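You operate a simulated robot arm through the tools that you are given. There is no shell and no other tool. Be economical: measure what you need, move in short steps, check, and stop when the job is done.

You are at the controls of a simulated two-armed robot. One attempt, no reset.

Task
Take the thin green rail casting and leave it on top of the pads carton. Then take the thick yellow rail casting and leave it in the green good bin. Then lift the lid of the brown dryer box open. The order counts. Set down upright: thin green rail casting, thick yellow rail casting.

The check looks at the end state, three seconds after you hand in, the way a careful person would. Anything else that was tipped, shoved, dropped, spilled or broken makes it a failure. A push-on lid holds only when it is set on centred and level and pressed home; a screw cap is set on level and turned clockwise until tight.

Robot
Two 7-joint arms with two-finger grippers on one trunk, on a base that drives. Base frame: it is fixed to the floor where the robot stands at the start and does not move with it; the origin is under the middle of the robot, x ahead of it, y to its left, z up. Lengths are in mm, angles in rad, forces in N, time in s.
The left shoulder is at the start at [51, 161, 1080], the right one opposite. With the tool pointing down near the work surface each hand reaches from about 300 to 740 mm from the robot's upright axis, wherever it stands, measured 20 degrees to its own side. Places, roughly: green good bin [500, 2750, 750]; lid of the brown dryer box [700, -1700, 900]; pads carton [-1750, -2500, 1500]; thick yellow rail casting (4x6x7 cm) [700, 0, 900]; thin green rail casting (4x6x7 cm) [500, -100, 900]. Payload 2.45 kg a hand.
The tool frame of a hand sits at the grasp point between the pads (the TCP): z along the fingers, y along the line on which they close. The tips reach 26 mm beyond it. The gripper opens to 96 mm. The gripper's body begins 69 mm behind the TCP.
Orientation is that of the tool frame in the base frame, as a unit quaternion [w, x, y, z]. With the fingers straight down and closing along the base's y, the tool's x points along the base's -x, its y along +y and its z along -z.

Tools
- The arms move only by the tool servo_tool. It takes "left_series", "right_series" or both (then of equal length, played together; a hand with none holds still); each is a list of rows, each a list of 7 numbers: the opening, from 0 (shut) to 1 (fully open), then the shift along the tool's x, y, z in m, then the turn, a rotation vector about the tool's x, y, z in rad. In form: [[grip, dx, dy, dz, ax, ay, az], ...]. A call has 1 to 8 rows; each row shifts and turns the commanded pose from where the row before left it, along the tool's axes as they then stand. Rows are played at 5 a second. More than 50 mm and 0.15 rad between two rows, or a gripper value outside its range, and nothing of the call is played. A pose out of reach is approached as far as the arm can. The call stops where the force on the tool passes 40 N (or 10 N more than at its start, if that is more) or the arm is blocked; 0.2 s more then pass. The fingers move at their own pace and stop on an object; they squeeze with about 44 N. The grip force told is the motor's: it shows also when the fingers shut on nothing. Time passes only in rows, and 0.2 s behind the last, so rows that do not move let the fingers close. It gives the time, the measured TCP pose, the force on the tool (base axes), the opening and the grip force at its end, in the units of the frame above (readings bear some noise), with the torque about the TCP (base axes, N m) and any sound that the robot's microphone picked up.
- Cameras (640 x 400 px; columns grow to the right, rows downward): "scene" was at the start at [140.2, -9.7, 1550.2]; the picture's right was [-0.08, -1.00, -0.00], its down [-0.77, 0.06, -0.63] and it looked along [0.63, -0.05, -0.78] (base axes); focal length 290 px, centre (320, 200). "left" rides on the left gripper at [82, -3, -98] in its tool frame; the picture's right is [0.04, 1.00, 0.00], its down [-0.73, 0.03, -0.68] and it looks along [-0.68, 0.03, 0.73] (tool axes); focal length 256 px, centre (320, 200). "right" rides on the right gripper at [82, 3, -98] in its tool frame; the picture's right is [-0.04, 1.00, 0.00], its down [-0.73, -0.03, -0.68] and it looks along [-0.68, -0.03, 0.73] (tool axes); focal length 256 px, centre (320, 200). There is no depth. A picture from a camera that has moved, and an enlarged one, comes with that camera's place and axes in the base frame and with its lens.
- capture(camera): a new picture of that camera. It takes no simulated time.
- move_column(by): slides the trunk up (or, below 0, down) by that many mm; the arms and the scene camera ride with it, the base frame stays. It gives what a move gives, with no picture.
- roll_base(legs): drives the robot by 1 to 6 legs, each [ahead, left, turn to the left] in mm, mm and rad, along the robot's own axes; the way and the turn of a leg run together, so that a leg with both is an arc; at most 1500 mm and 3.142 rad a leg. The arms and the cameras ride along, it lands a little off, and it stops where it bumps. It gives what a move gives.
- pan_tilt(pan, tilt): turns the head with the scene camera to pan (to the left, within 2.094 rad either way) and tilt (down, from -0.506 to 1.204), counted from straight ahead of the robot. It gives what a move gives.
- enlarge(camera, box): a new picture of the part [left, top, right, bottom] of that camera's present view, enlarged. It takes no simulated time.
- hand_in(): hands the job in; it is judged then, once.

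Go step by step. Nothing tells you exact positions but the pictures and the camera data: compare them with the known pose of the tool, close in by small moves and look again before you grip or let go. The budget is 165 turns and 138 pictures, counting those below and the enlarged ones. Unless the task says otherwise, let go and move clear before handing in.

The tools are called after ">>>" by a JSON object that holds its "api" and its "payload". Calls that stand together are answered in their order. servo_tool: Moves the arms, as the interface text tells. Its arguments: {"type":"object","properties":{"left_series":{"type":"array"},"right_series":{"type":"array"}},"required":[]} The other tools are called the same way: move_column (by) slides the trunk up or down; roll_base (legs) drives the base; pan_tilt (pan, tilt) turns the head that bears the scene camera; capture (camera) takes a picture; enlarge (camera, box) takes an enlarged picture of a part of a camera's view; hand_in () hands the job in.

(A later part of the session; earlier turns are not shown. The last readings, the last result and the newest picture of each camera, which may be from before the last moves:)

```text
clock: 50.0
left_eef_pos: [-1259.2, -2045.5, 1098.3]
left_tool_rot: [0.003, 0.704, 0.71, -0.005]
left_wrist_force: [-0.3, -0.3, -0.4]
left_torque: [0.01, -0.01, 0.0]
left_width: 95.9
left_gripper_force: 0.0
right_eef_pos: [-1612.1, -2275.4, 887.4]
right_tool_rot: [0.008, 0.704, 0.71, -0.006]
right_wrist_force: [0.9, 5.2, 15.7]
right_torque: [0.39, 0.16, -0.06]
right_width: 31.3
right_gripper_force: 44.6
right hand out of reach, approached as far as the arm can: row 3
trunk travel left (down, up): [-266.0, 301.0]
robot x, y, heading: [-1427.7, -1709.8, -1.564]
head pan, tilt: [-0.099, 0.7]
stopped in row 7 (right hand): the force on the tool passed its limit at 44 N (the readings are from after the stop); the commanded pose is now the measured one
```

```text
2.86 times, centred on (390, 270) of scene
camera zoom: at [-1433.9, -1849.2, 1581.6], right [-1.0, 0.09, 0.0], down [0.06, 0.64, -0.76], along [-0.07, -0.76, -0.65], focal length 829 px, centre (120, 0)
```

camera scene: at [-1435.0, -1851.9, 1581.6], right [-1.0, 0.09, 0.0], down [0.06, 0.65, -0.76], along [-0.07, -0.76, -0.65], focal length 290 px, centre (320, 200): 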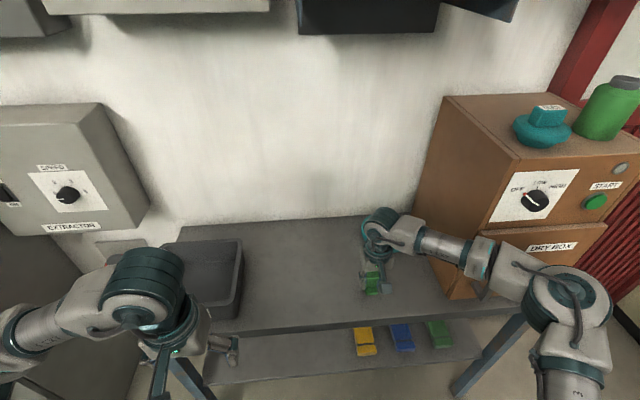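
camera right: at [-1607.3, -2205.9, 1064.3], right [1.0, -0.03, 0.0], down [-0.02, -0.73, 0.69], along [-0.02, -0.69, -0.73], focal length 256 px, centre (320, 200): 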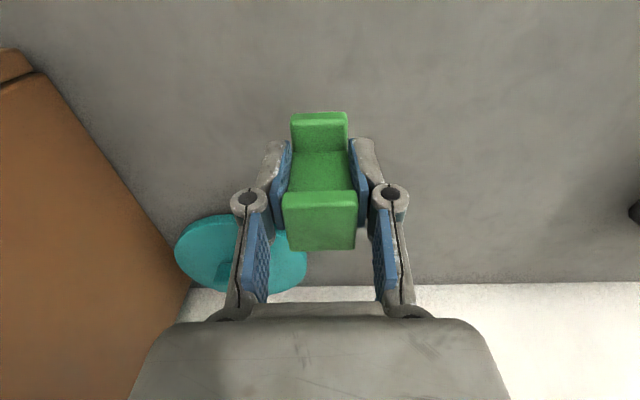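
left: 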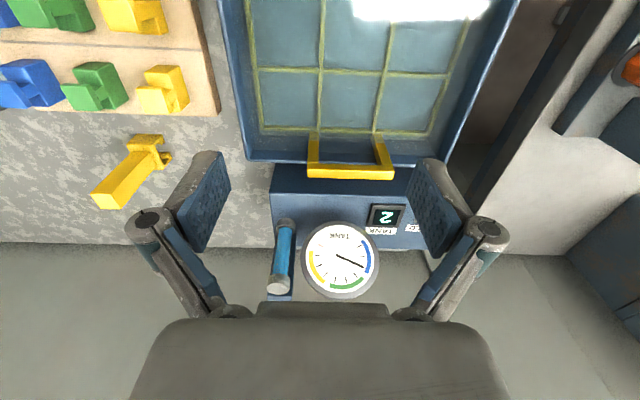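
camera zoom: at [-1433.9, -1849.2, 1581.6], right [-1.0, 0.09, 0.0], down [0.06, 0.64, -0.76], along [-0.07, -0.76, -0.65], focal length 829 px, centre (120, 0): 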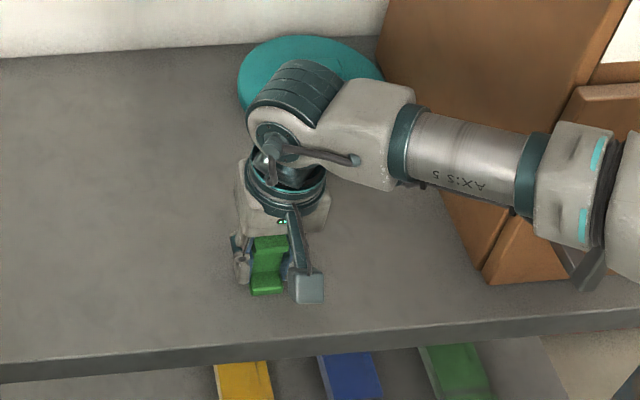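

Contact at z about 888. I'll release and rise straight up.

>>> {"api": "servo_tool", "payload": {"right_series": [[0.6, 0, 0, 0, 0, 0, 0], [0.6, 0, 0, 0, 0, 0, 0], [0.6, 0, 0, -0.03, 0, 0, 0], [0.6, 0, 0, -0.04, 0, 0, 0], [0.6, 0.0, 0, -0.05, 0, 0, 0], [0.6, 0.05, 0, 0, 0, 0, 0], [0.6, 0.05, 0, 0, 0, 0, 0]]}}

>>> {"api": "capture", "payload": {"camera": "right"}}

>>> {"api": "enlarge", "payload": {"camera": "scene", "box": [330, 200, 450, 340]}}

```text
clock: 51.6
left_eef_pos: [-1261.0, -2045.6, 1099.5]
left_tool_rot: [0.004, 0.703, 0.711, -0.005]
left_wrist_force: [-0.3, -0.1, -0.4]
left_torque: [-0.02, 0.0, 0.04]
left_width: 96.1
left_gripper_force: 0.1
right_eef_pos: [-1614.7, -2173.1, 1003.6]
right_tool_rot: [0.009, 0.704, 0.71, -0.006]
right_wrist_force: [0.7, 0.1, 0.2]
right_torque: [-0.01, -0.02, 0.02]
right_width: 57.4
right_gripper_force: 0.0
trunk travel left (down, up): [-266.0, 301.0]
robot x, y, heading: [-1424.8, -1709.6, -1.564]
head pan, tilt: [-0.099, 0.7]
```

```text
104 pictures are left
camera right: at [-1613.7, -2089.5, 1099.2], right [1.0, -0.03, 0.0], down [-0.03, -0.72, 0.7], along [-0.02, -0.69, -0.72], focal length 256 px, centre (320, 200)
```

right: 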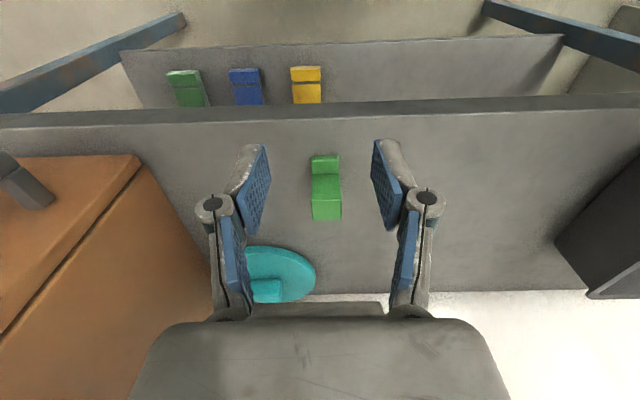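

```text
2.86 times, centred on (390, 270) of scene
camera zoom: at [-1435.9, -1848.2, 1582.1], right [-1.0, 0.09, 0.0], down [0.06, 0.64, -0.76], along [-0.07, -0.76, -0.65], focal length 829 px, centre (120, 0)
```

zoom: 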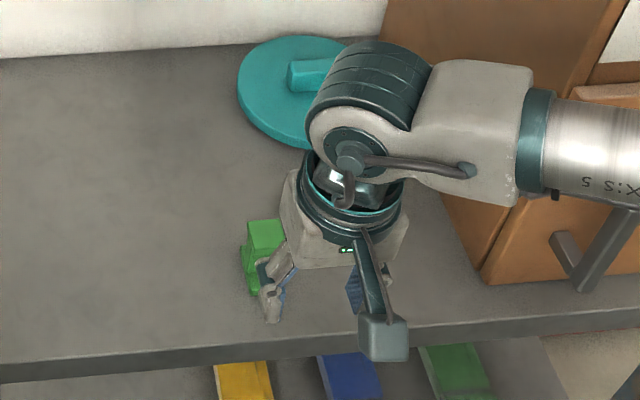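

The casting stands upright on the table. Now I'll go up and forward a little, then pitch the right tool to about 25° below horizontal.

>>> {"api": "servo_tool", "payload": {"right_series": [[0.65, 0, 0, -0.04, 0, 0, 0], [0.65, -0.04, 0, -0.02, 0, 0, 0], [0.65, 0, 0, 0, 0, -0.14, 0], [0.65, 0, 0, 0, 0, -0.14, 0], [0.65, 0, 0, 0, 0, -0.14, 0], [0.65, 0, 0, 0, 0, -0.14, 0]]}}

>>> {"api": "servo_tool", "payload": {"right_series": [[0.65, 0, 0, 0, 0, -0.14, 0], [0.65, 0, 0, 0, 0, -0.14, 0], [0.65, 0, 0, 0, 0, -0.14, 0], [0.65, 0, 0, 0, 0, -0.14, 0]]}}

>>> {"api": "capture", "payload": {"camera": "right"}}

>>> {"api": "capture", "payload": {"camera": "scene"}}

```text
clock: 53.0
left_eef_pos: [-1260.7, -2046.0, 1099.9]
left_tool_rot: [0.004, 0.704, 0.71, -0.004]
left_wrist_force: [0.3, -0.2, 1.0]
left_torque: [-0.01, -0.02, -0.01]
left_width: 95.7
left_gripper_force: 0.1
right_eef_pos: [-1613.2, -2210.9, 1065.3]
right_tool_rot: [0.206, 0.675, 0.679, -0.202]
right_wrist_force: [-0.9, 0.3, -1.0]
right_torque: [0.02, 0.03, 0.0]
right_width: 62.5
right_gripper_force: 0.2
trunk travel left (down, up): [-266.0, 301.0]
robot x, y, heading: [-1421.4, -1708.3, -1.562]
head pan, tilt: [-0.099, 0.7]
```

```text
clock: 54.0
left_eef_pos: [-1259.5, -2046.8, 1099.7]
left_tool_rot: [0.003, 0.704, 0.71, -0.005]
left_wrist_force: [0.1, 0.0, 0.0]
left_torque: [-0.04, 0.02, 0.01]
left_width: 96.2
left_gripper_force: 0.1
right_eef_pos: [-1615.4, -2213.1, 1064.6]
right_tool_rot: [0.385, 0.593, 0.596, -0.379]
right_wrist_force: [0.6, -0.1, -0.5]
right_torque: [0.03, 0.01, 0.01]
right_width: 62.1
right_gripper_force: 0.1
trunk travel left (down, up): [-266.0, 301.0]
robot x, y, heading: [-1426.5, -1711.4, -1.566]
head pan, tilt: [-0.099, 0.7]
```

```text
102 pictures are left
camera right: at [-1612.3, -2090.1, 1029.8], right [1.0, -0.01, 0.04], down [-0.04, 0.31, 0.95], along [-0.02, -0.95, 0.31], focal length 256 px, centre (320, 200)
```

right: 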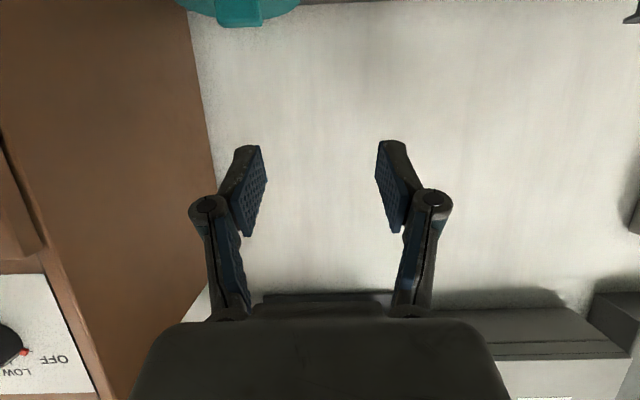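

```text
101 pictures are left
camera scene: at [-1435.7, -1850.7, 1581.7], right [-1.0, 0.09, 0.0], down [0.06, 0.64, -0.76], along [-0.07, -0.76, -0.65], focal length 290 px, centre (320, 200)
```

scene: 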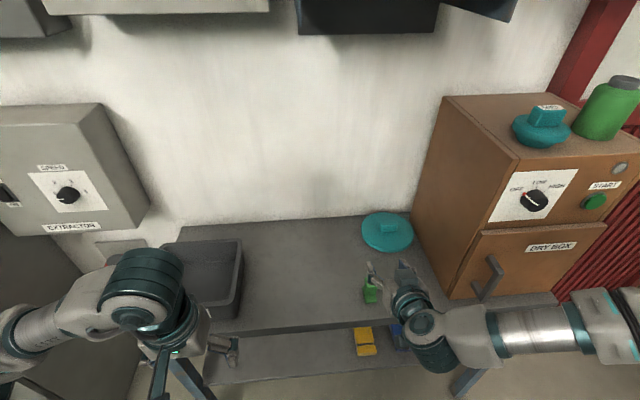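

The tool is pitched (its camera is now on the underside). The casting's head should be at about (-1612, -2278, 900), so I'll go to a pre-grasp point in front of it.

>>> {"api": "servo_tool", "payload": {"right_series": [[0.65, 0.044, 0, 0.012, 0, 0, 0], [0.65, 0.044, 0, 0.012, 0, 0, 0], [0.65, 0.044, 0, 0.012, 0, 0, 0], [0.65, 0, 0, 0, 0, 0, 0]]}}

>>> {"api": "capture", "payload": {"camera": "right"}}

>>> {"api": "enlarge", "payload": {"camera": "scene", "box": [320, 230, 480, 370]}}

```text
clock: 55.0
left_eef_pos: [-1260.9, -2046.5, 1099.9]
left_tool_rot: [0.003, 0.704, 0.71, -0.004]
left_wrist_force: [0.3, -0.4, 0.0]
left_torque: [0.0, -0.01, -0.01]
left_width: 95.8
left_gripper_force: 0.1
right_eef_pos: [-1615.9, -2199.0, 961.8]
right_tool_rot: [0.385, 0.593, 0.597, -0.379]
right_wrist_force: [-0.2, -0.8, -0.3]
right_torque: [-0.04, -0.02, -0.02]
right_width: 62.6
right_gripper_force: 0.0
right hand out of reach, approached as far as the arm can: row 2, 3
trunk travel left (down, up): [-266.0, 301.0]
robot x, y, heading: [-1427.0, -1707.2, -1.561]
head pan, tilt: [-0.099, 0.7]
```

```text
100 pictures are left
camera right: at [-1613.2, -2076.1, 928.9], right [1.0, -0.01, 0.04], down [-0.03, 0.31, 0.95], along [-0.02, -0.95, 0.31], focal length 256 px, centre (320, 200)
```

right: 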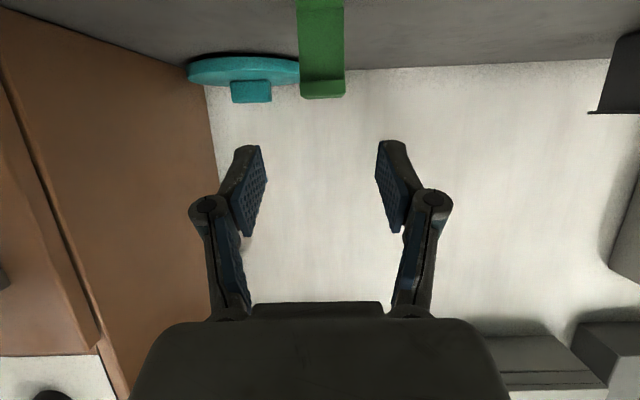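

```text
2.86 times, centred on (400, 300) of scene
camera zoom: at [-1435.1, -1850.6, 1581.8], right [-1.0, 0.09, 0.0], down [0.06, 0.64, -0.76], along [-0.07, -0.76, -0.65], focal length 829 px, centre (91, -86)
```

zoom: 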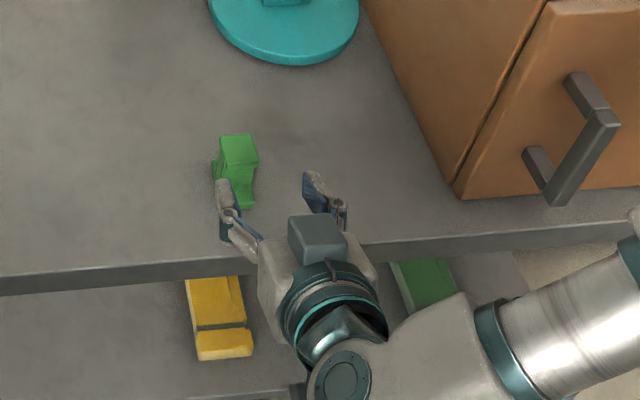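

The lateral alignment is good, but this arm pose is at its low limit, so I'll bring it down with the trunk instead.

>>> {"api": "move_column", "payload": {"by": -40}}

>>> {"api": "capture", "payload": {"camera": "right"}}

```text
clock: 55.9
left_eef_pos: [-1259.7, -2046.3, 1061.2]
left_tool_rot: [0.002, 0.704, 0.71, -0.005]
left_wrist_force: [-0.1, 1.2, 0.6]
left_torque: [-0.02, 0.03, 0.0]
left_width: 95.8
left_gripper_force: 0.1
right_eef_pos: [-1613.6, -2203.1, 908.7]
right_tool_rot: [0.374, 0.6, 0.603, -0.369]
right_wrist_force: [-0.3, 0.5, -0.5]
right_torque: [0.02, 0.03, -0.02]
right_width: 62.3
right_gripper_force: 0.1
trunk travel left (down, up): [-226.0, 341.0]
robot x, y, heading: [-1426.8, -1708.0, -1.564]
head pan, tilt: [-0.099, 0.7]
```

```text
98 pictures are left
camera right: at [-1611.4, -2078.4, 878.2], right [1.0, -0.01, 0.04], down [-0.03, 0.28, 0.96], along [-0.02, -0.96, 0.28], focal length 256 px, centre (320, 200)
```

right: 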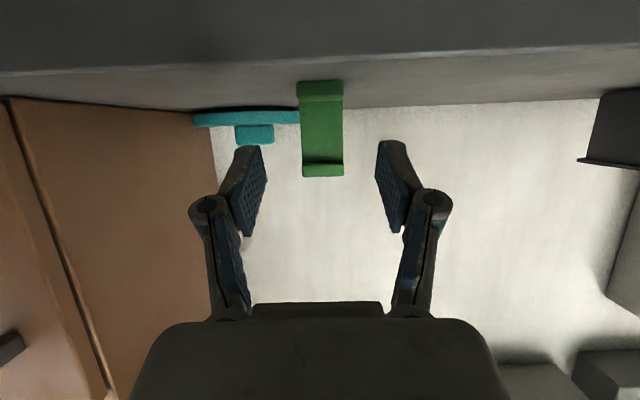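

Now TCP is at z 909, aligned. I'll advance onto the casting and close.

>>> {"api": "servo_tool", "payload": {"right_series": [[0.65, -0.005, 0, 0.025, 0, 0, 0], [0.65, -0.005, 0, 0.025, 0, 0, 0], [0.65, -0.006, 0, 0.026, 0, 0, 0], [0.65, 0, 0, 0, 0, 0, 0]]}}

>>> {"api": "capture", "payload": {"camera": "right"}}

>>> {"api": "enlarge", "payload": {"camera": "scene", "box": [320, 230, 480, 370]}}

```text
clock: 56.9
left_eef_pos: [-1260.0, -2046.0, 1061.3]
left_tool_rot: [0.003, 0.704, 0.711, -0.004]
left_wrist_force: [-0.1, -0.3, 0.4]
left_torque: [-0.02, -0.01, 0.01]
left_width: 96.1
left_gripper_force: 0.0
right_eef_pos: [-1612.7, -2276.5, 887.0]
right_tool_rot: [0.373, 0.601, 0.603, -0.369]
right_wrist_force: [0.7, -0.2, -0.3]
right_torque: [0.0, 0.01, 0.0]
right_width: 62.5
right_gripper_force: 0.1
trunk travel left (down, up): [-226.0, 341.0]
robot x, y, heading: [-1422.0, -1711.0, -1.562]
head pan, tilt: [-0.099, 0.7]
```

```text
97 pictures are left
camera right: at [-1611.1, -2153.1, 857.9], right [1.0, -0.01, 0.04], down [-0.03, 0.28, 0.96], along [-0.02, -0.96, 0.28], focal length 256 px, centre (320, 200)
```

right: 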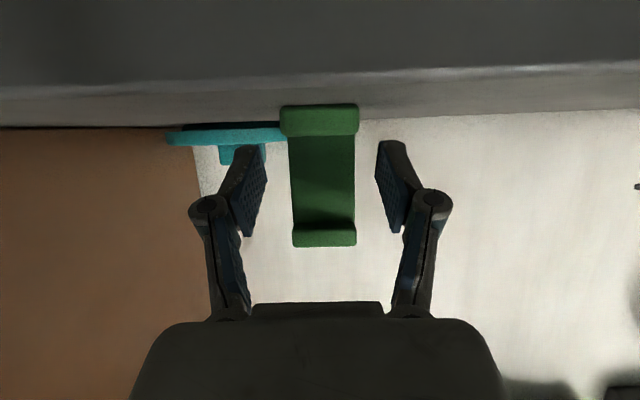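

```text
2.86 times, centred on (400, 300) of scene
camera zoom: at [-1434.9, -1880.3, 1540.1], right [-1.0, 0.09, 0.0], down [0.06, 0.64, -0.76], along [-0.07, -0.76, -0.65], focal length 829 px, centre (91, -86)
```

zoom: 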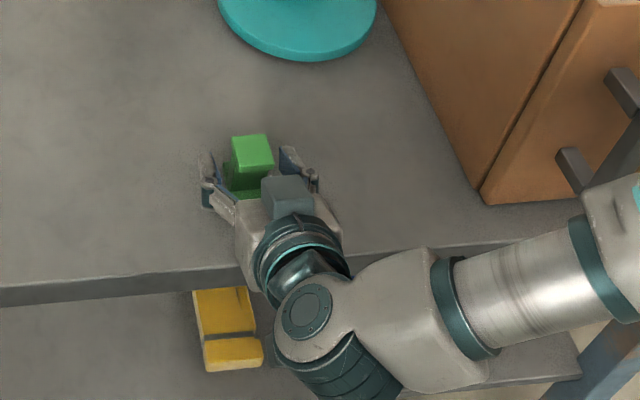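

>>> {"api": "servo_tool", "payload": {"right_series": [[0.2, 0, 0, 0, 0, 0, 0], [0.2, 0, 0, 0, 0, 0, 0], [0.2, 0, 0, 0, 0, 0, 0], [0.2, -0.018, 0, -0.008, 0, 0, 0], [0.2, -0.036, 0, -0.016, 0, 0, 0]]}}

>>> {"api": "capture", "payload": {"camera": "right"}}

>>> {"api": "enlarge", "payload": {"camera": "scene", "box": [320, 210, 480, 350]}}

```text
clock: 58.1
left_eef_pos: [-1259.8, -2045.6, 1060.3]
left_tool_rot: [0.004, 0.704, 0.71, -0.004]
left_wrist_force: [-0.9, -0.2, -0.1]
left_torque: [-0.01, -0.01, 0.01]
left_width: 95.9
left_gripper_force: 0.0
right_eef_pos: [-1613.4, -2277.8, 945.9]
right_tool_rot: [0.374, 0.6, 0.604, -0.369]
right_wrist_force: [-0.6, -0.4, -0.6]
right_torque: [0.03, -0.02, -0.02]
right_width: 30.7
right_gripper_force: 43.6
trunk travel left (down, up): [-226.0, 341.0]
robot x, y, heading: [-1428.7, -1709.8, -1.564]
head pan, tilt: [-0.099, 0.7]
```

```text
95 pictures are left
camera right: at [-1610.4, -2154.1, 916.2], right [1.0, -0.01, 0.04], down [-0.03, 0.28, 0.96], along [-0.02, -0.96, 0.28], focal length 256 px, centre (320, 200)
```

right: 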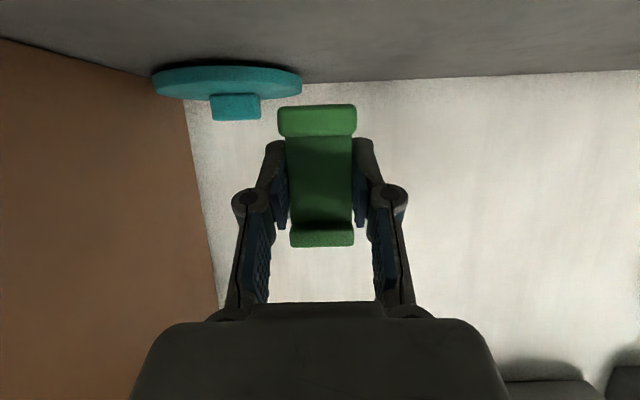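

```text
2.86 times, centred on (400, 280) of scene
camera zoom: at [-1434.3, -1878.8, 1540.3], right [-1.0, 0.09, 0.0], down [0.06, 0.64, -0.76], along [-0.07, -0.76, -0.65], focal length 829 px, centre (91, -29)
```

zoom: 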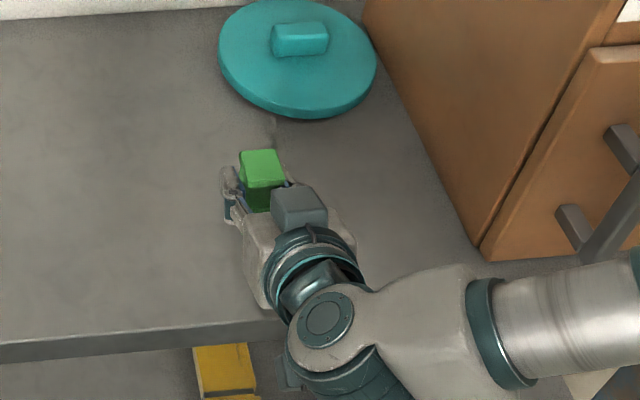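

It is regripped at 30.7 mm with the tool near-horizontal. I'll back off, raise the trunk fully, and lift the hand to carton height in free space.

>>> {"api": "roll_base", "payload": {"legs": [[-180, 0, 0]]}}

>>> {"api": "move_column", "payload": {"by": 340}}

>>> {"api": "servo_tool", "payload": {"right_series": [[0.2, -0.045, 0, -0.022, 0, 0, 0], [0.2, -0.045, 0, -0.022, 0, 0, 0], [0.2, -0.045, 0, -0.022, 0, 0, 0], [0.2, -0.045, 0, -0.022, 0, 0, 0], [0.2, -0.045, 0, -0.022, 0, 0, 0], [0.2, -0.045, 0, -0.022, 0, 0, 0], [0.2, -0.045, 0, -0.022, 0, 0, 0], [0.2, -0.045, 0, -0.022, 0, 0, 0]], "left_series": [[1, 0, 0, 0.04, 0, 0, 0], [1, 0, 0, 0.04, 0, 0, 0], [1, 0, 0, 0.04, 0, 0, 0], [1, 0, 0, 0.04, 0, 0, 0], [1, 0, 0, 0.04, 0, 0, 0], [1, 0, 0, 0, 0, 0, 0], [1, 0, 0, 0, 0, 0, 0], [1, 0, 0, 0, 0, 0, 0]]}}

>>> {"api": "pan_tilt", "payload": {"pan": -0.2, "tilt": 0.4}}

>>> {"api": "capture", "payload": {"camera": "scene"}}

```text
clock: 59.6
left_eef_pos: [-1261.7, -1872.3, 1059.1]
left_tool_rot: [0.003, 0.704, 0.71, -0.005]
left_wrist_force: [0.3, 0.8, -0.3]
left_torque: [-0.02, 0.02, -0.04]
left_width: 95.9
left_gripper_force: 0.1
right_eef_pos: [-1614.3, -2104.0, 944.2]
right_tool_rot: [0.373, 0.601, 0.603, -0.369]
right_wrist_force: [0.0, 0.2, -0.8]
right_torque: [0.0, 0.01, 0.0]
right_width: 30.6
right_gripper_force: 45.0
trunk travel left (down, up): [-226.0, 341.0]
robot x, y, heading: [-1425.1, -1534.2, -1.568]
head pan, tilt: [-0.099, 0.7]
```

```text
clock: 62.9
left_eef_pos: [-1261.2, -1868.2, 1400.8]
left_tool_rot: [0.005, 0.704, 0.71, -0.006]
left_wrist_force: [0.2, 1.4, 1.0]
left_torque: [-0.02, 0.04, -0.01]
left_width: 95.9
left_gripper_force: 0.1
right_eef_pos: [-1615.2, -2099.5, 1287.3]
right_tool_rot: [0.374, 0.6, 0.602, -0.371]
right_wrist_force: [-0.2, -0.3, -1.3]
right_torque: [0.04, 0.05, 0.0]
right_width: 30.5
right_gripper_force: 44.0
trunk travel left (down, up): [-566.0, 1.0]
robot x, y, heading: [-1426.8, -1533.0, -1.562]
head pan, tilt: [-0.099, 0.7]
```

```text
clock: 64.7
left_eef_pos: [-1261.5, -1870.2, 1201.4]
left_tool_rot: [0.004, 0.704, 0.71, -0.006]
left_wrist_force: [-0.1, -0.3, 0.5]
left_torque: [0.02, -0.02, -0.01]
left_width: 96.1
left_gripper_force: 0.0
right_eef_pos: [-1614.8, -2103.2, 1685.9]
right_tool_rot: [0.374, 0.6, 0.603, -0.37]
right_wrist_force: [-0.2, 0.2, -0.6]
right_torque: [0.06, 0.02, -0.01]
right_width: 30.7
right_gripper_force: 44.4
trunk travel left (down, up): [-566.0, 1.0]
robot x, y, heading: [-1430.1, -1535.0, -1.562]
head pan, tilt: [-0.099, 0.7]
```

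```text
clock: 65.5
left_eef_pos: [-1261.7, -1869.3, 1201.2]
left_tool_rot: [0.004, 0.704, 0.71, -0.005]
left_wrist_force: [0.7, 0.2, -1.2]
left_torque: [-0.04, 0.02, 0.01]
left_width: 96.1
left_gripper_force: 0.1
right_eef_pos: [-1615.0, -2103.8, 1685.2]
right_tool_rot: [0.373, 0.6, 0.603, -0.37]
right_wrist_force: [0.3, 0.3, -0.7]
right_torque: [0.03, 0.0, 0.03]
right_width: 30.6
right_gripper_force: 44.0
trunk travel left (down, up): [-566.0, 1.0]
robot x, y, heading: [-1428.7, -1532.4, -1.563]
head pan, tilt: [-0.201, 0.4]
```

```text
93 pictures are left
camera scene: at [-1446.9, -1612.8, 1909.1], right [-0.98, 0.19, 0.0], down [0.07, 0.39, -0.92], along [-0.18, -0.9, -0.39], focal length 290 px, centre (320, 200)
```

scene: 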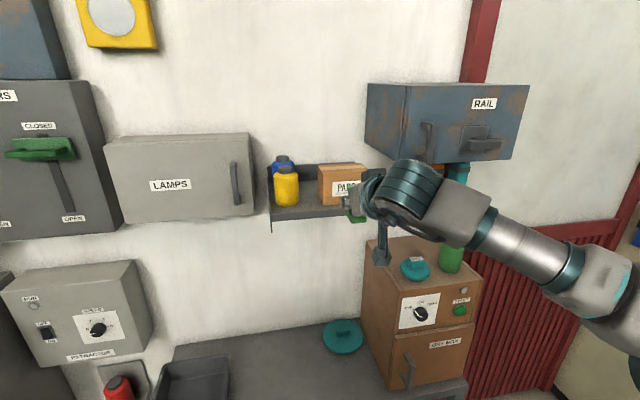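

The arm reaches this height pitched. I'll raise the casting to clear the carton, drive closer and line up.

>>> {"api": "servo_tool", "payload": {"right_series": [[0.2, -0.034, 0, -0.017, 0, 0, 0], [0.2, -0.034, 0, -0.017, 0, 0, 0]]}}

>>> {"api": "roll_base", "payload": {"legs": [[150, -50, 0]]}}

>>> {"api": "capture", "payload": {"camera": "scene"}}

>>> {"api": "enlarge", "payload": {"camera": "scene", "box": [250, 100, 430, 250]}}

>>> {"api": "capture", "payload": {"camera": "right"}}

```text
clock: 66.1
left_eef_pos: [-1263.9, -1869.3, 1201.9]
left_tool_rot: [0.004, 0.704, 0.711, -0.004]
left_wrist_force: [-0.3, 0.1, 0.1]
left_torque: [0.02, -0.04, 0.0]
left_width: 96.0
left_gripper_force: 0.3
right_eef_pos: [-1621.9, -2104.0, 1724.6]
right_tool_rot: [0.373, 0.601, 0.602, -0.37]
right_wrist_force: [0.2, -0.6, -1.6]
right_torque: [0.03, 0.0, 0.0]
right_width: 30.7
right_gripper_force: 43.9
right hand out of reach, approached as far as the arm can: row 1, 2
trunk travel left (down, up): [-566.0, 1.0]
robot x, y, heading: [-1423.8, -1535.0, -1.563]
head pan, tilt: [-0.201, 0.4]
```

```text
clock: 67.5
left_eef_pos: [-1294.2, -2013.1, 1200.6]
left_tool_rot: [0.001, 0.703, 0.711, -0.01]
left_wrist_force: [0.6, 0.7, -0.1]
left_torque: [0.03, -0.02, 0.03]
left_width: 96.1
left_gripper_force: 0.0
right_eef_pos: [-1645.3, -2245.0, 1729.1]
right_tool_rot: [0.371, 0.597, 0.605, -0.375]
right_wrist_force: [0.8, 0.2, 0.7]
right_torque: [0.03, -0.02, -0.03]
right_width: 30.7
right_gripper_force: 43.5
trunk travel left (down, up): [-566.0, 1.0]
robot x, y, heading: [-1471.4, -1678.8, -1.566]
head pan, tilt: [-0.201, 0.4]
```

```text
92 pictures are left
camera scene: at [-1471.4, -1752.7, 1909.6], right [-0.98, 0.19, 0.01], down [0.06, 0.38, -0.92], along [-0.18, -0.9, -0.39], focal length 290 px, centre (320, 200)
```

scene: 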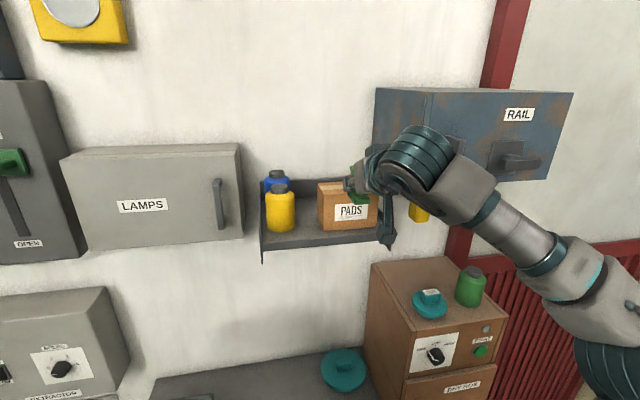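

```text
2.67 times, centred on (340, 175) of scene
camera zoom: at [-1471.4, -1752.7, 1909.6], right [-0.98, 0.19, 0.01], down [0.06, 0.38, -0.92], along [-0.18, -0.9, -0.39], focal length 774 px, centre (267, 267)
```

zoom: 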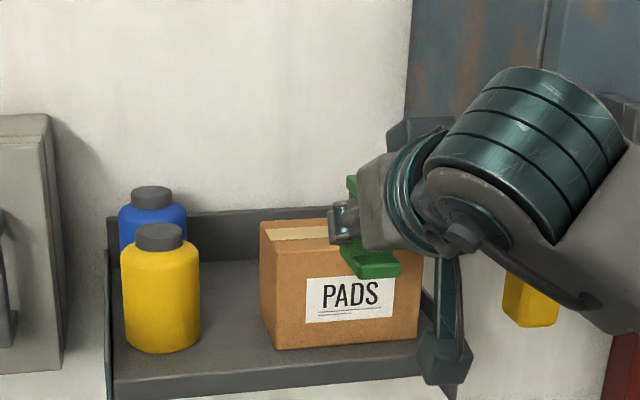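

```text
90 pictures are left
camera right: at [-1644.3, -2121.2, 1699.0], right [1.0, -0.01, 0.03], down [-0.02, 0.28, 0.96], along [-0.02, -0.96, 0.28], focal length 256 px, centre (320, 200)
```

right: 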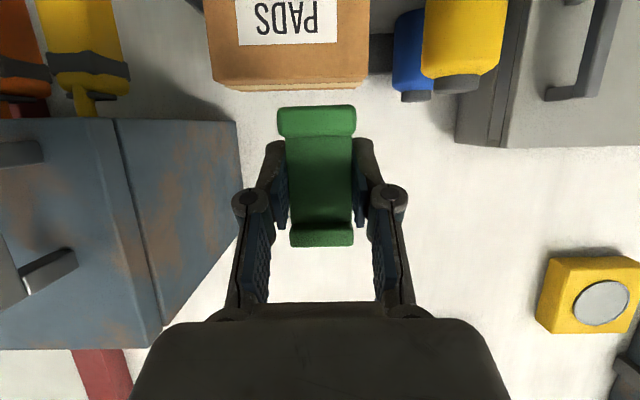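

The casting base clears the carton top by about 25 mm. The wrist would come close to the RAIL cabinet, though, so I'll angle the approach: shift left and turn right about 0.35 rad.

>>> {"api": "roll_base", "payload": {"legs": [[0, 200, 0], [0, 0, -0.35], [140, 58, 0]]}}

>>> {"api": "pan_tilt", "payload": {"pan": 0.0, "tilt": 0.45}}

>>> {"api": "capture", "payload": {"camera": "right"}}

>>> {"api": "capture", "payload": {"camera": "scene"}}

```text
clock: 71.5
left_eef_pos: [-1221.8, -2194.0, 1207.0]
left_tool_rot: [0.012, 0.82, 0.573, -0.015]
left_wrist_force: [2.0, -1.7, 0.9]
left_torque: [0.09, 0.14, 0.06]
left_width: 95.9
left_gripper_force: 0.1
right_eef_pos: [-1633.2, -2289.0, 1728.7]
right_tool_rot: [0.303, 0.694, 0.487, -0.435]
right_wrist_force: [1.9, -1.6, -1.9]
right_torque: [0.0, 0.11, -0.13]
right_width: 30.5
right_gripper_force: 44.0
trunk travel left (down, up): [-566.0, 1.0]
robot x, y, heading: [-1268.9, -1824.5, -1.917]
head pan, tilt: [-0.201, 0.4]
stopped in leg 3: the robot was blocked; the commanded pose is now the measured one
```

```text
clock: 72.2
left_eef_pos: [-1313.3, -2157.3, 1215.1]
left_tool_rot: [0.036, 0.822, 0.568, 0.004]
left_wrist_force: [-2.6, 1.0, -0.1]
left_torque: [-0.13, -0.15, -0.03]
left_width: 96.1
left_gripper_force: 0.0
right_eef_pos: [-1760.8, -2239.6, 1712.8]
right_tool_rot: [0.329, 0.706, 0.469, -0.416]
right_wrist_force: [-5.3, 0.3, -1.3]
right_torque: [-0.05, -0.18, 0.34]
right_width: 30.6
right_gripper_force: 43.9
trunk travel left (down, up): [-566.0, 1.0]
robot x, y, heading: [-1289.2, -1822.4, -1.914]
head pan, tilt: [0.0, 0.45]
```

```text
89 pictures are left
camera right: at [-1714.0, -2126.3, 1682.4], right [0.93, -0.36, 0.11], down [0.01, 0.31, 0.95], along [-0.38, -0.88, 0.29], focal length 256 px, centre (320, 200)
```

right: 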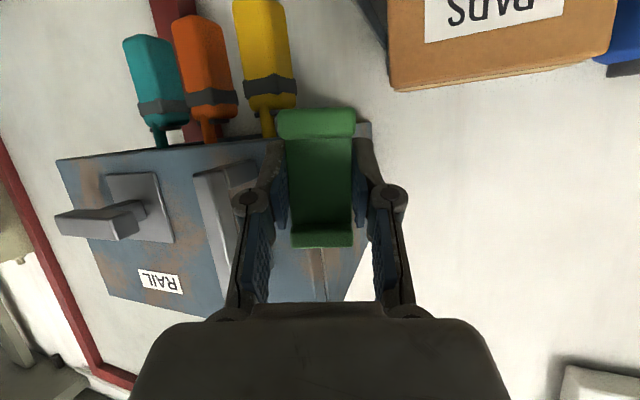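

```text
88 pictures are left
camera scene: at [-1414.2, -1871.0, 1901.1], right [-0.94, 0.34, -0.05], down [0.2, 0.4, -0.9], along [-0.28, -0.85, -0.44], focal length 290 px, centre (320, 200)
```

scene: 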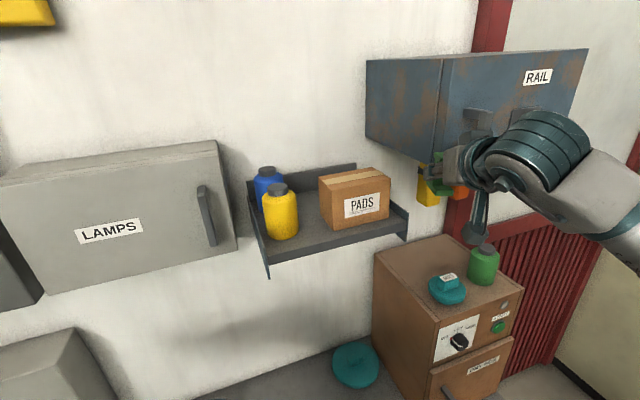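

The robot was blocked and appears to be swaying or tilting. I'll check its state straight away.

>>> {"api": "roll_base", "payload": {"legs": [[0, 0, 0]]}}

>>> {"api": "capture", "payload": {"camera": "scene"}}

```text
clock: 73.1
left_eef_pos: [-1270.6, -2162.7, 1220.9]
left_tool_rot: [0.042, 0.823, 0.567, -0.006]
left_wrist_force: [-1.1, 0.9, 0.6]
left_torque: [-0.01, -0.11, -0.03]
left_width: 95.9
left_gripper_force: 0.1
right_eef_pos: [-1707.7, -2238.2, 1723.4]
right_tool_rot: [0.32, 0.701, 0.47, -0.43]
right_wrist_force: [-4.0, -0.3, -1.6]
right_torque: [-0.02, -0.1, 0.23]
right_width: 30.6
right_gripper_force: 44.2
trunk travel left (down, up): [-566.0, 1.0]
robot x, y, heading: [-1270.1, -1831.2, -1.918]
head pan, tilt: [0.0, 0.45]
stopped in leg 1: the robot was blocked; the commanded pose is now the measured one
```

```text
87 pictures are left
camera scene: at [-1323.4, -1905.3, 1903.7], right [-0.94, 0.34, -0.01], down [0.16, 0.41, -0.9], along [-0.3, -0.84, -0.44], focal length 290 px, centre (320, 200)
```

scene: 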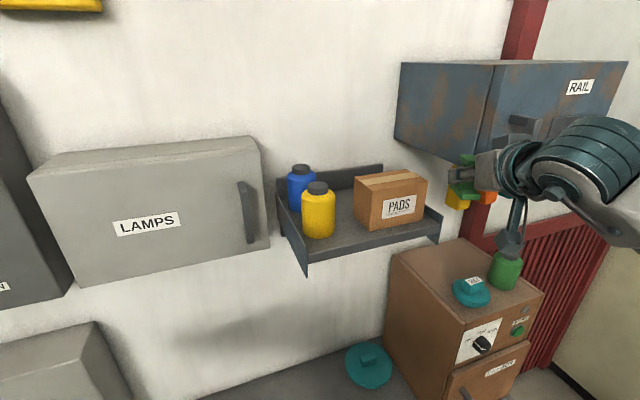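

It is rocking back to level after bumping the base into something. I'll back off slightly to free it.

>>> {"api": "roll_base", "payload": {"legs": [[-80, 0, 0]]}}

>>> {"api": "capture", "payload": {"camera": "scene"}}

```text
clock: 74.1
left_eef_pos: [-1222.2, -2123.7, 1218.4]
left_tool_rot: [0.047, 0.818, 0.573, -0.003]
left_wrist_force: [-1.0, 0.0, -0.9]
left_torque: [0.04, -0.13, 0.02]
left_width: 96.2
left_gripper_force: 0.1
right_eef_pos: [-1657.6, -2212.8, 1715.8]
right_tool_rot: [0.312, 0.699, 0.481, -0.427]
right_wrist_force: [-3.9, -2.1, -3.7]
right_torque: [-0.05, -0.06, 0.19]
right_width: 30.5
right_gripper_force: 43.4
trunk travel left (down, up): [-566.0, 1.0]
robot x, y, heading: [-1233.0, -1776.6, -1.913]
head pan, tilt: [0.0, 0.45]
stopped in leg 1: the robot was blocked; the commanded pose is now the measured one
```

```text
86 pictures are left
camera scene: at [-1282.0, -1881.4, 1902.2], right [-0.94, 0.34, 0.0], down [0.16, 0.43, -0.89], along [-0.3, -0.84, -0.46], focal length 290 px, centre (320, 200)
```

scene: 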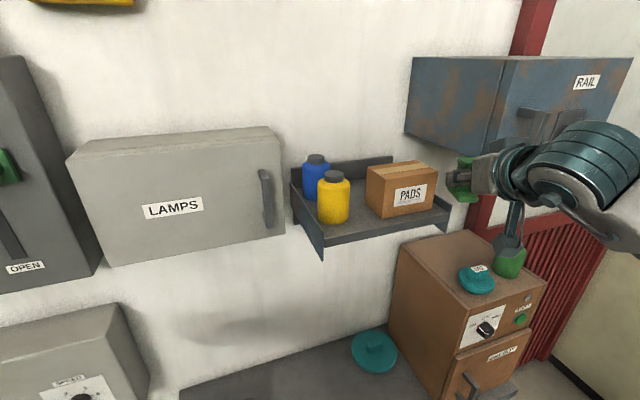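

>>> {"api": "servo_tool", "payload": {"left_series": [[1, 0, 0, 0, 0, 0, 0], [1, 0, 0, 0, 0, 0, 0], [1, 0, 0, 0, 0, 0, 0], [1, 0, 0, 0, 0, 0, 0], [1, 0, 0, 0, 0, 0, 0], [1, 0, 0, 0, 0, 0, 0]]}}

>>> {"api": "pan_tilt", "payload": {"pan": 0.0, "tilt": 1.2}}

>>> {"api": "capture", "payload": {"camera": "scene"}}

>>> {"api": "pan_tilt", "payload": {"pan": -1.2, "tilt": 0.9}}

>>> {"api": "capture", "payload": {"camera": "scene"}}

```text
clock: 74.8
left_eef_pos: [-1080.6, -2150.1, 1205.7]
left_tool_rot: [0.01, 0.814, 0.58, -0.037]
left_wrist_force: [2.2, -0.6, -0.6]
left_torque: [0.01, 0.07, 0.02]
left_width: 95.8
left_gripper_force: 0.0
right_eef_pos: [-1471.9, -2247.7, 1747.8]
right_tool_rot: [0.288, 0.682, 0.492, -0.458]
right_wrist_force: [8.5, -2.3, -1.5]
right_torque: [0.04, 0.3, -0.6]
right_width: 30.5
right_gripper_force: 44.2
trunk travel left (down, up): [-566.0, 1.0]
robot x, y, heading: [-1219.8, -1782.9, -1.908]
head pan, tilt: [0.0, 0.45]
stopped in row 3 (left hand): the arm was blocked; the commanded pose is now the measured one
```

```text
clock: 75.9
left_eef_pos: [-1080.5, -2147.4, 1207.3]
left_tool_rot: [0.014, 0.815, 0.578, -0.04]
left_wrist_force: [2.3, -0.5, 0.2]
left_torque: [0.06, 0.2, 0.03]
left_width: 95.8
left_gripper_force: 0.1
right_eef_pos: [-1456.4, -2244.8, 1748.1]
right_tool_rot: [0.286, 0.673, 0.5, -0.463]
right_wrist_force: [11.0, -2.4, -1.5]
right_torque: [0.02, 0.38, -0.75]
right_width: 30.9
right_gripper_force: 43.4
trunk travel left (down, up): [-566.0, 1.0]
robot x, y, heading: [-1213.2, -1784.1, -1.919]
head pan, tilt: [0.0, 1.201]
```

```text
85 pictures are left
camera scene: at [-1149.0, -1851.8, 1844.3], right [-0.94, 0.34, 0.05], down [0.3, 0.88, -0.36], along [-0.16, -0.33, -0.93], focal length 290 px, centre (320, 200)
```

scene: 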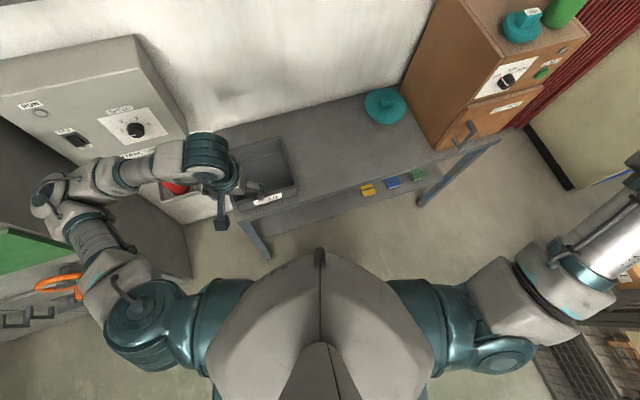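

```text
clock: 77.3
left_eef_pos: [-1172.4, -2113.9, 1222.7]
left_tool_rot: [0.043, 0.819, 0.572, -0.024]
left_wrist_force: [-0.3, 0.0, -0.4]
left_torque: [-0.02, -0.11, -0.06]
left_width: 96.0
left_gripper_force: 0.0
right_eef_pos: [-1590.0, -2196.7, 1740.6]
right_tool_rot: [0.311, 0.69, 0.479, -0.445]
right_wrist_force: [-1.6, -1.3, 0.7]
right_torque: [0.14, -0.08, 0.11]
right_width: 30.7
right_gripper_force: 43.8
trunk travel left (down, up): [-566.0, 1.0]
robot x, y, heading: [-1231.5, -1776.8, -1.912]
head pan, tilt: [-1.201, 0.901]
```

```text
84 pictures are left
camera scene: at [-1311.0, -1767.1, 1866.0], right [-0.03, 1.0, 0.0], down [0.79, 0.02, -0.62], along [-0.62, -0.02, -0.79], focal length 290 px, centre (320, 200)
```

scene: 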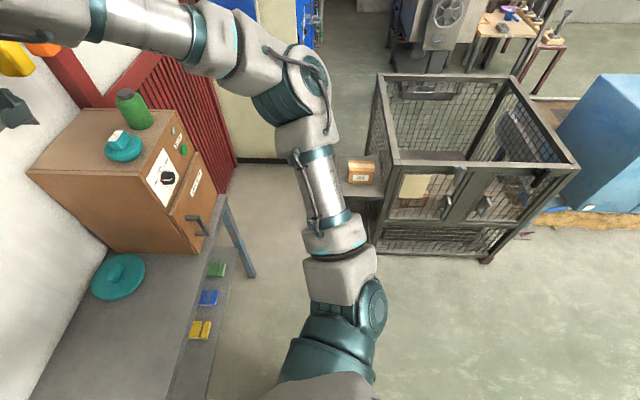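

The trunk is rocking because the column is high. I'll let it settle first.

>>> {"api": "servo_tool", "payload": {"right_series": [[0.2, 0, 0, 0, 0, 0, 0], [0.2, 0, 0, 0, 0, 0, 0], [0.2, 0, 0, 0, 0, 0, 0], [0.2, 0, 0, 0, 0, 0, 0], [0.2, 0, 0, 0, 0, 0, 0], [0.2, 0, 0, 0, 0, 0, 0], [0.2, 0, 0, 0, 0, 0, 0], [0.2, 0, 0, 0, 0, 0, 0]]}}

>>> {"api": "servo_tool", "payload": {"right_series": [[0.2, 0, 0, 0, 0, 0, 0], [0.2, 0, 0, 0, 0, 0, 0], [0.2, 0, 0, 0, 0, 0, 0], [0.2, 0, 0, 0, 0, 0, 0], [0.2, 0, 0, 0, 0, 0, 0], [0.2, 0, 0, 0, 0, 0, 0], [0.2, 0, 0, 0, 0, 0, 0], [0.2, 0, 0, 0, 0, 0, 0]]}}

>>> {"api": "pan_tilt", "payload": {"pan": 0.0, "tilt": 0.6}}

>>> {"api": "capture", "payload": {"camera": "scene"}}

```text
clock: 79.3
left_eef_pos: [-1155.4, -2120.3, 1222.6]
left_tool_rot: [0.044, 0.817, 0.575, -0.022]
left_wrist_force: [-0.8, -0.1, 0.8]
left_torque: [-0.06, -0.06, -0.01]
left_width: 96.0
left_gripper_force: 0.0
right_eef_pos: [-1568.9, -2203.1, 1738.1]
right_tool_rot: [0.307, 0.687, 0.484, -0.447]
right_wrist_force: [-0.9, 0.6, -1.1]
right_torque: [0.01, -0.04, 0.1]
right_width: 30.7
right_gripper_force: 43.4
trunk travel left (down, up): [-566.0, 1.0]
robot x, y, heading: [-1217.6, -1780.5, -1.914]
head pan, tilt: [-1.201, 0.901]
stopped in row 8 (right hand): the arm was blocked; the commanded pose is now the measured one
```

```text
clock: 81.3
left_eef_pos: [-1147.8, -2120.9, 1223.3]
left_tool_rot: [0.049, 0.814, 0.579, -0.02]
left_wrist_force: [-0.5, 0.1, 0.4]
left_torque: [-0.02, -0.03, -0.02]
left_width: 95.9
left_gripper_force: 0.0
right_eef_pos: [-1561.1, -2203.3, 1737.2]
right_tool_rot: [0.307, 0.684, 0.487, -0.448]
right_wrist_force: [-0.4, -0.2, -1.6]
right_torque: [0.01, -0.02, 0.05]
right_width: 30.6
right_gripper_force: 44.8
trunk travel left (down, up): [-566.0, 1.0]
robot x, y, heading: [-1211.3, -1788.1, -1.917]
head pan, tilt: [-1.201, 0.901]
stopped in row 8 (right hand): the arm was blocked; the commanded pose is now the measured one
```

```text
clock: 82.7
left_eef_pos: [-1174.2, -2107.6, 1225.0]
left_tool_rot: [0.053, 0.814, 0.578, -0.015]
left_wrist_force: [-1.5, 1.3, -0.2]
left_torque: [-0.05, -0.19, -0.04]
left_width: 95.9
left_gripper_force: 0.1
right_eef_pos: [-1592.3, -2189.4, 1733.0]
right_tool_rot: [0.314, 0.688, 0.482, -0.442]
right_wrist_force: [3.4, -2.5, -2.4]
right_torque: [0.1, 0.19, -0.49]
right_width: 30.7
right_gripper_force: 44.3
trunk travel left (down, up): [-566.0, 1.0]
robot x, y, heading: [-1212.8, -1780.1, -1.915]
head pan, tilt: [0.0, 0.6]
```

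```text
83 pictures are left
camera scene: at [-1314.0, -1829.5, 1888.0], right [-0.94, 0.34, -0.04], down [0.23, 0.52, -0.82], along [-0.26, -0.78, -0.57], focal length 290 px, centre (320, 200)
```

scene: 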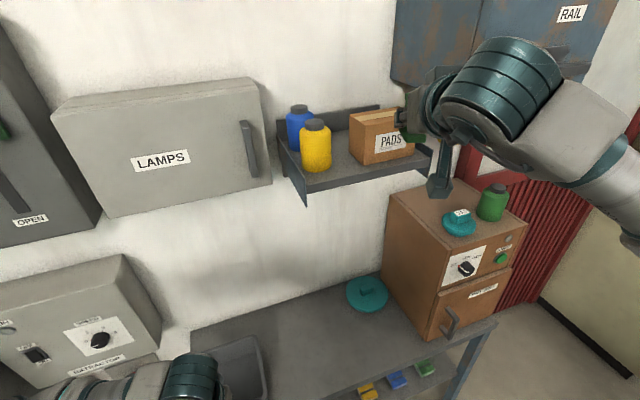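

>>> {"api": "move_column", "payload": {"by": -250}}

>>> {"api": "servo_tool", "payload": {"right_series": [[0.2, 0, 0, 0, 0, 0, 0], [0.2, 0, 0, 0, 0, 0, 0], [0.2, 0, 0, 0, 0, 0, 0], [0.2, 0, 0, 0, 0, 0, 0], [0.2, 0, 0, 0, 0, 0, 0], [0.2, 0, 0, 0, 0, 0, 0]]}}

>>> {"api": "capture", "payload": {"camera": "scene"}}

```text
clock: 85.3
left_eef_pos: [-1158.6, -2116.3, 962.5]
left_tool_rot: [0.039, 0.815, 0.578, 0.0]
left_wrist_force: [0.4, 0.5, 1.7]
left_torque: [-0.03, 0.06, -0.02]
left_width: 96.0
left_gripper_force: 0.0
right_eef_pos: [-1572.1, -2192.0, 1490.3]
right_tool_rot: [0.312, 0.683, 0.485, -0.448]
right_wrist_force: [0.0, 1.3, 0.6]
right_torque: [0.06, 0.0, -0.02]
right_width: 30.9
right_gripper_force: 43.9
trunk travel left (down, up): [-316.0, 251.0]
robot x, y, heading: [-1212.2, -1779.9, -1.916]
head pan, tilt: [0.0, 0.6]
```

```text
clock: 86.7
left_eef_pos: [-1122.5, -2128.5, 957.2]
left_tool_rot: [0.025, 0.814, 0.58, -0.007]
left_wrist_force: [0.8, 0.2, 0.1]
left_torque: [0.05, 0.03, 0.02]
left_width: 95.8
left_gripper_force: 0.1
right_eef_pos: [-1530.3, -2207.1, 1497.9]
right_tool_rot: [0.308, 0.684, 0.483, -0.452]
right_wrist_force: [0.4, -0.8, -1.9]
right_torque: [0.02, 0.01, -0.03]
right_width: 31.2
right_gripper_force: 43.9
trunk travel left (down, up): [-316.0, 251.0]
robot x, y, heading: [-1203.7, -1786.6, -1.914]
head pan, tilt: [0.0, 0.6]
```

```text
82 pictures are left
camera scene: at [-1244.8, -1892.9, 1641.4], right [-0.94, 0.34, 0.0], down [0.19, 0.53, -0.82], along [-0.28, -0.78, -0.57], focal length 290 px, centre (320, 200)
```

scene: 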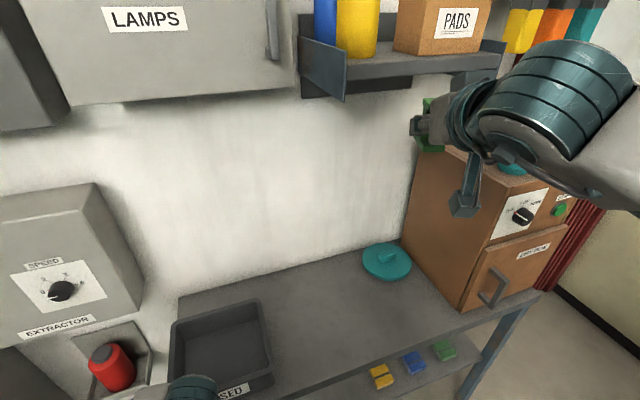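

The robot is level again with the lower trunk. I'll now position the base with the trunk low and the arms tucked, then raise the trunk and reach in with the arm only. First I tuck both hands.

>>> {"api": "servo_tool", "payload": {"right_series": [[0.2, 0.018, 0, -0.036, 0, 0, 0], [0.2, 0.018, 0, -0.036, 0, 0, 0], [0.2, 0.018, 0, -0.036, 0, 0, 0], [0.2, 0.018, 0, -0.036, 0, 0, 0]], "left_series": [[1, 0.012, 0, -0.025, 0, 0, 0], [1, 0.012, 0, -0.025, 0, 0, 0], [1, 0.012, 0, -0.025, 0, 0, 0], [1, 0.012, 0, -0.025, 0, 0, 0]]}}

>>> {"api": "capture", "payload": {"camera": "scene"}}

```text
clock: 87.9
left_eef_pos: [-1098.1, -2103.9, 1054.8]
left_tool_rot: [0.018, 0.812, 0.584, -0.007]
left_wrist_force: [-0.2, -0.1, 0.0]
left_torque: [0.0, 0.06, 0.04]
left_width: 96.0
left_gripper_force: 0.1
left hand out of reach, approached as far as the arm can: row 1, 2, 3
right_eef_pos: [-1436.8, -2076.1, 1486.6]
right_tool_rot: [0.293, 0.675, 0.498, -0.459]
right_wrist_force: [0.5, -1.3, -1.5]
right_torque: [-0.01, 0.02, -0.08]
right_width: 30.8
right_gripper_force: 44.1
trunk travel left (down, up): [-316.0, 251.0]
robot x, y, heading: [-1192.6, -1787.8, -1.916]
head pan, tilt: [0.0, 0.6]
stopped in row 4 (left hand): the arm was blocked; the commanded pose is now the measured one
```

```text
81 pictures are left
camera scene: at [-1185.8, -1918.9, 1639.8], right [-0.94, 0.34, 0.03], down [0.17, 0.54, -0.82], along [-0.3, -0.77, -0.57], focal length 290 px, centre (320, 200)
```

scene: 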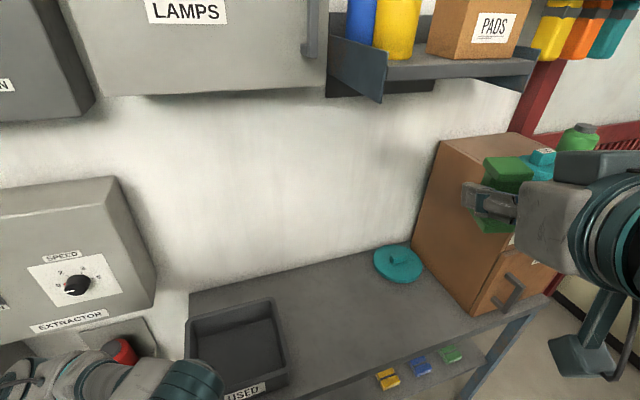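

It still wobbles, so the base may be touching something. I'll back away from the table into clear floor and see whether it settles.

>>> {"api": "roll_base", "payload": {"legs": [[-150, 0, 0]]}}

>>> {"api": "servo_tool", "payload": {"right_series": [[0.2, 0, 0, 0, 0, 0, 0], [0.2, 0, 0, 0, 0, 0, 0], [0.2, 0, 0, 0, 0, 0, 0], [0.2, 0, 0, 0, 0, 0, 0], [0.2, 0, 0, 0, 0, 0, 0], [0.2, 0, 0, 0, 0, 0, 0]]}}

>>> {"api": "capture", "payload": {"camera": "scene"}}

```text
clock: 89.2
left_eef_pos: [-1094.8, -1944.0, 1064.4]
left_tool_rot: [0.035, 0.814, 0.58, 0.004]
left_wrist_force: [0.0, 0.3, 0.7]
left_torque: [-0.06, 0.04, -0.02]
left_width: 96.2
left_gripper_force: 0.0
right_eef_pos: [-1454.2, -1909.5, 1480.9]
right_tool_rot: [0.316, 0.684, 0.485, -0.443]
right_wrist_force: [-2.2, -0.3, 0.1]
right_torque: [0.0, -0.13, 0.19]
right_width: 31.0
right_gripper_force: 44.1
trunk travel left (down, up): [-316.0, 251.0]
robot x, y, heading: [-1150.0, -1645.0, -1.915]
head pan, tilt: [0.0, 0.6]
```

```text
clock: 90.7
left_eef_pos: [-1054.5, -1955.5, 1057.0]
left_tool_rot: [0.023, 0.814, 0.58, -0.009]
left_wrist_force: [0.6, -0.5, 0.4]
left_torque: [0.03, 0.02, -0.04]
left_width: 96.1
left_gripper_force: 0.1
right_eef_pos: [-1397.2, -1927.5, 1489.1]
right_tool_rot: [0.302, 0.676, 0.496, -0.453]
right_wrist_force: [0.3, 0.4, -1.1]
right_torque: [-0.01, 0.0, -0.01]
right_width: 31.0
right_gripper_force: 44.2
trunk travel left (down, up): [-316.0, 251.0]
robot x, y, heading: [-1153.6, -1645.9, -1.919]
head pan, tilt: [0.0, 0.6]
```

```text
80 pictures are left
camera scene: at [-1158.7, -1767.5, 1640.7], right [-0.94, 0.34, 0.02], down [0.17, 0.54, -0.82], along [-0.29, -0.77, -0.57], focal length 290 px, centre (320, 200)
```

scene: 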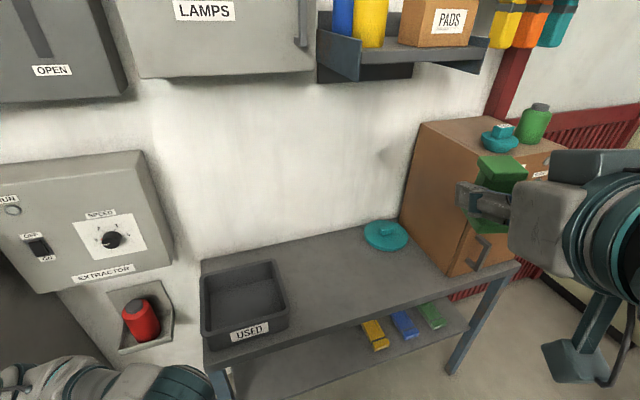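

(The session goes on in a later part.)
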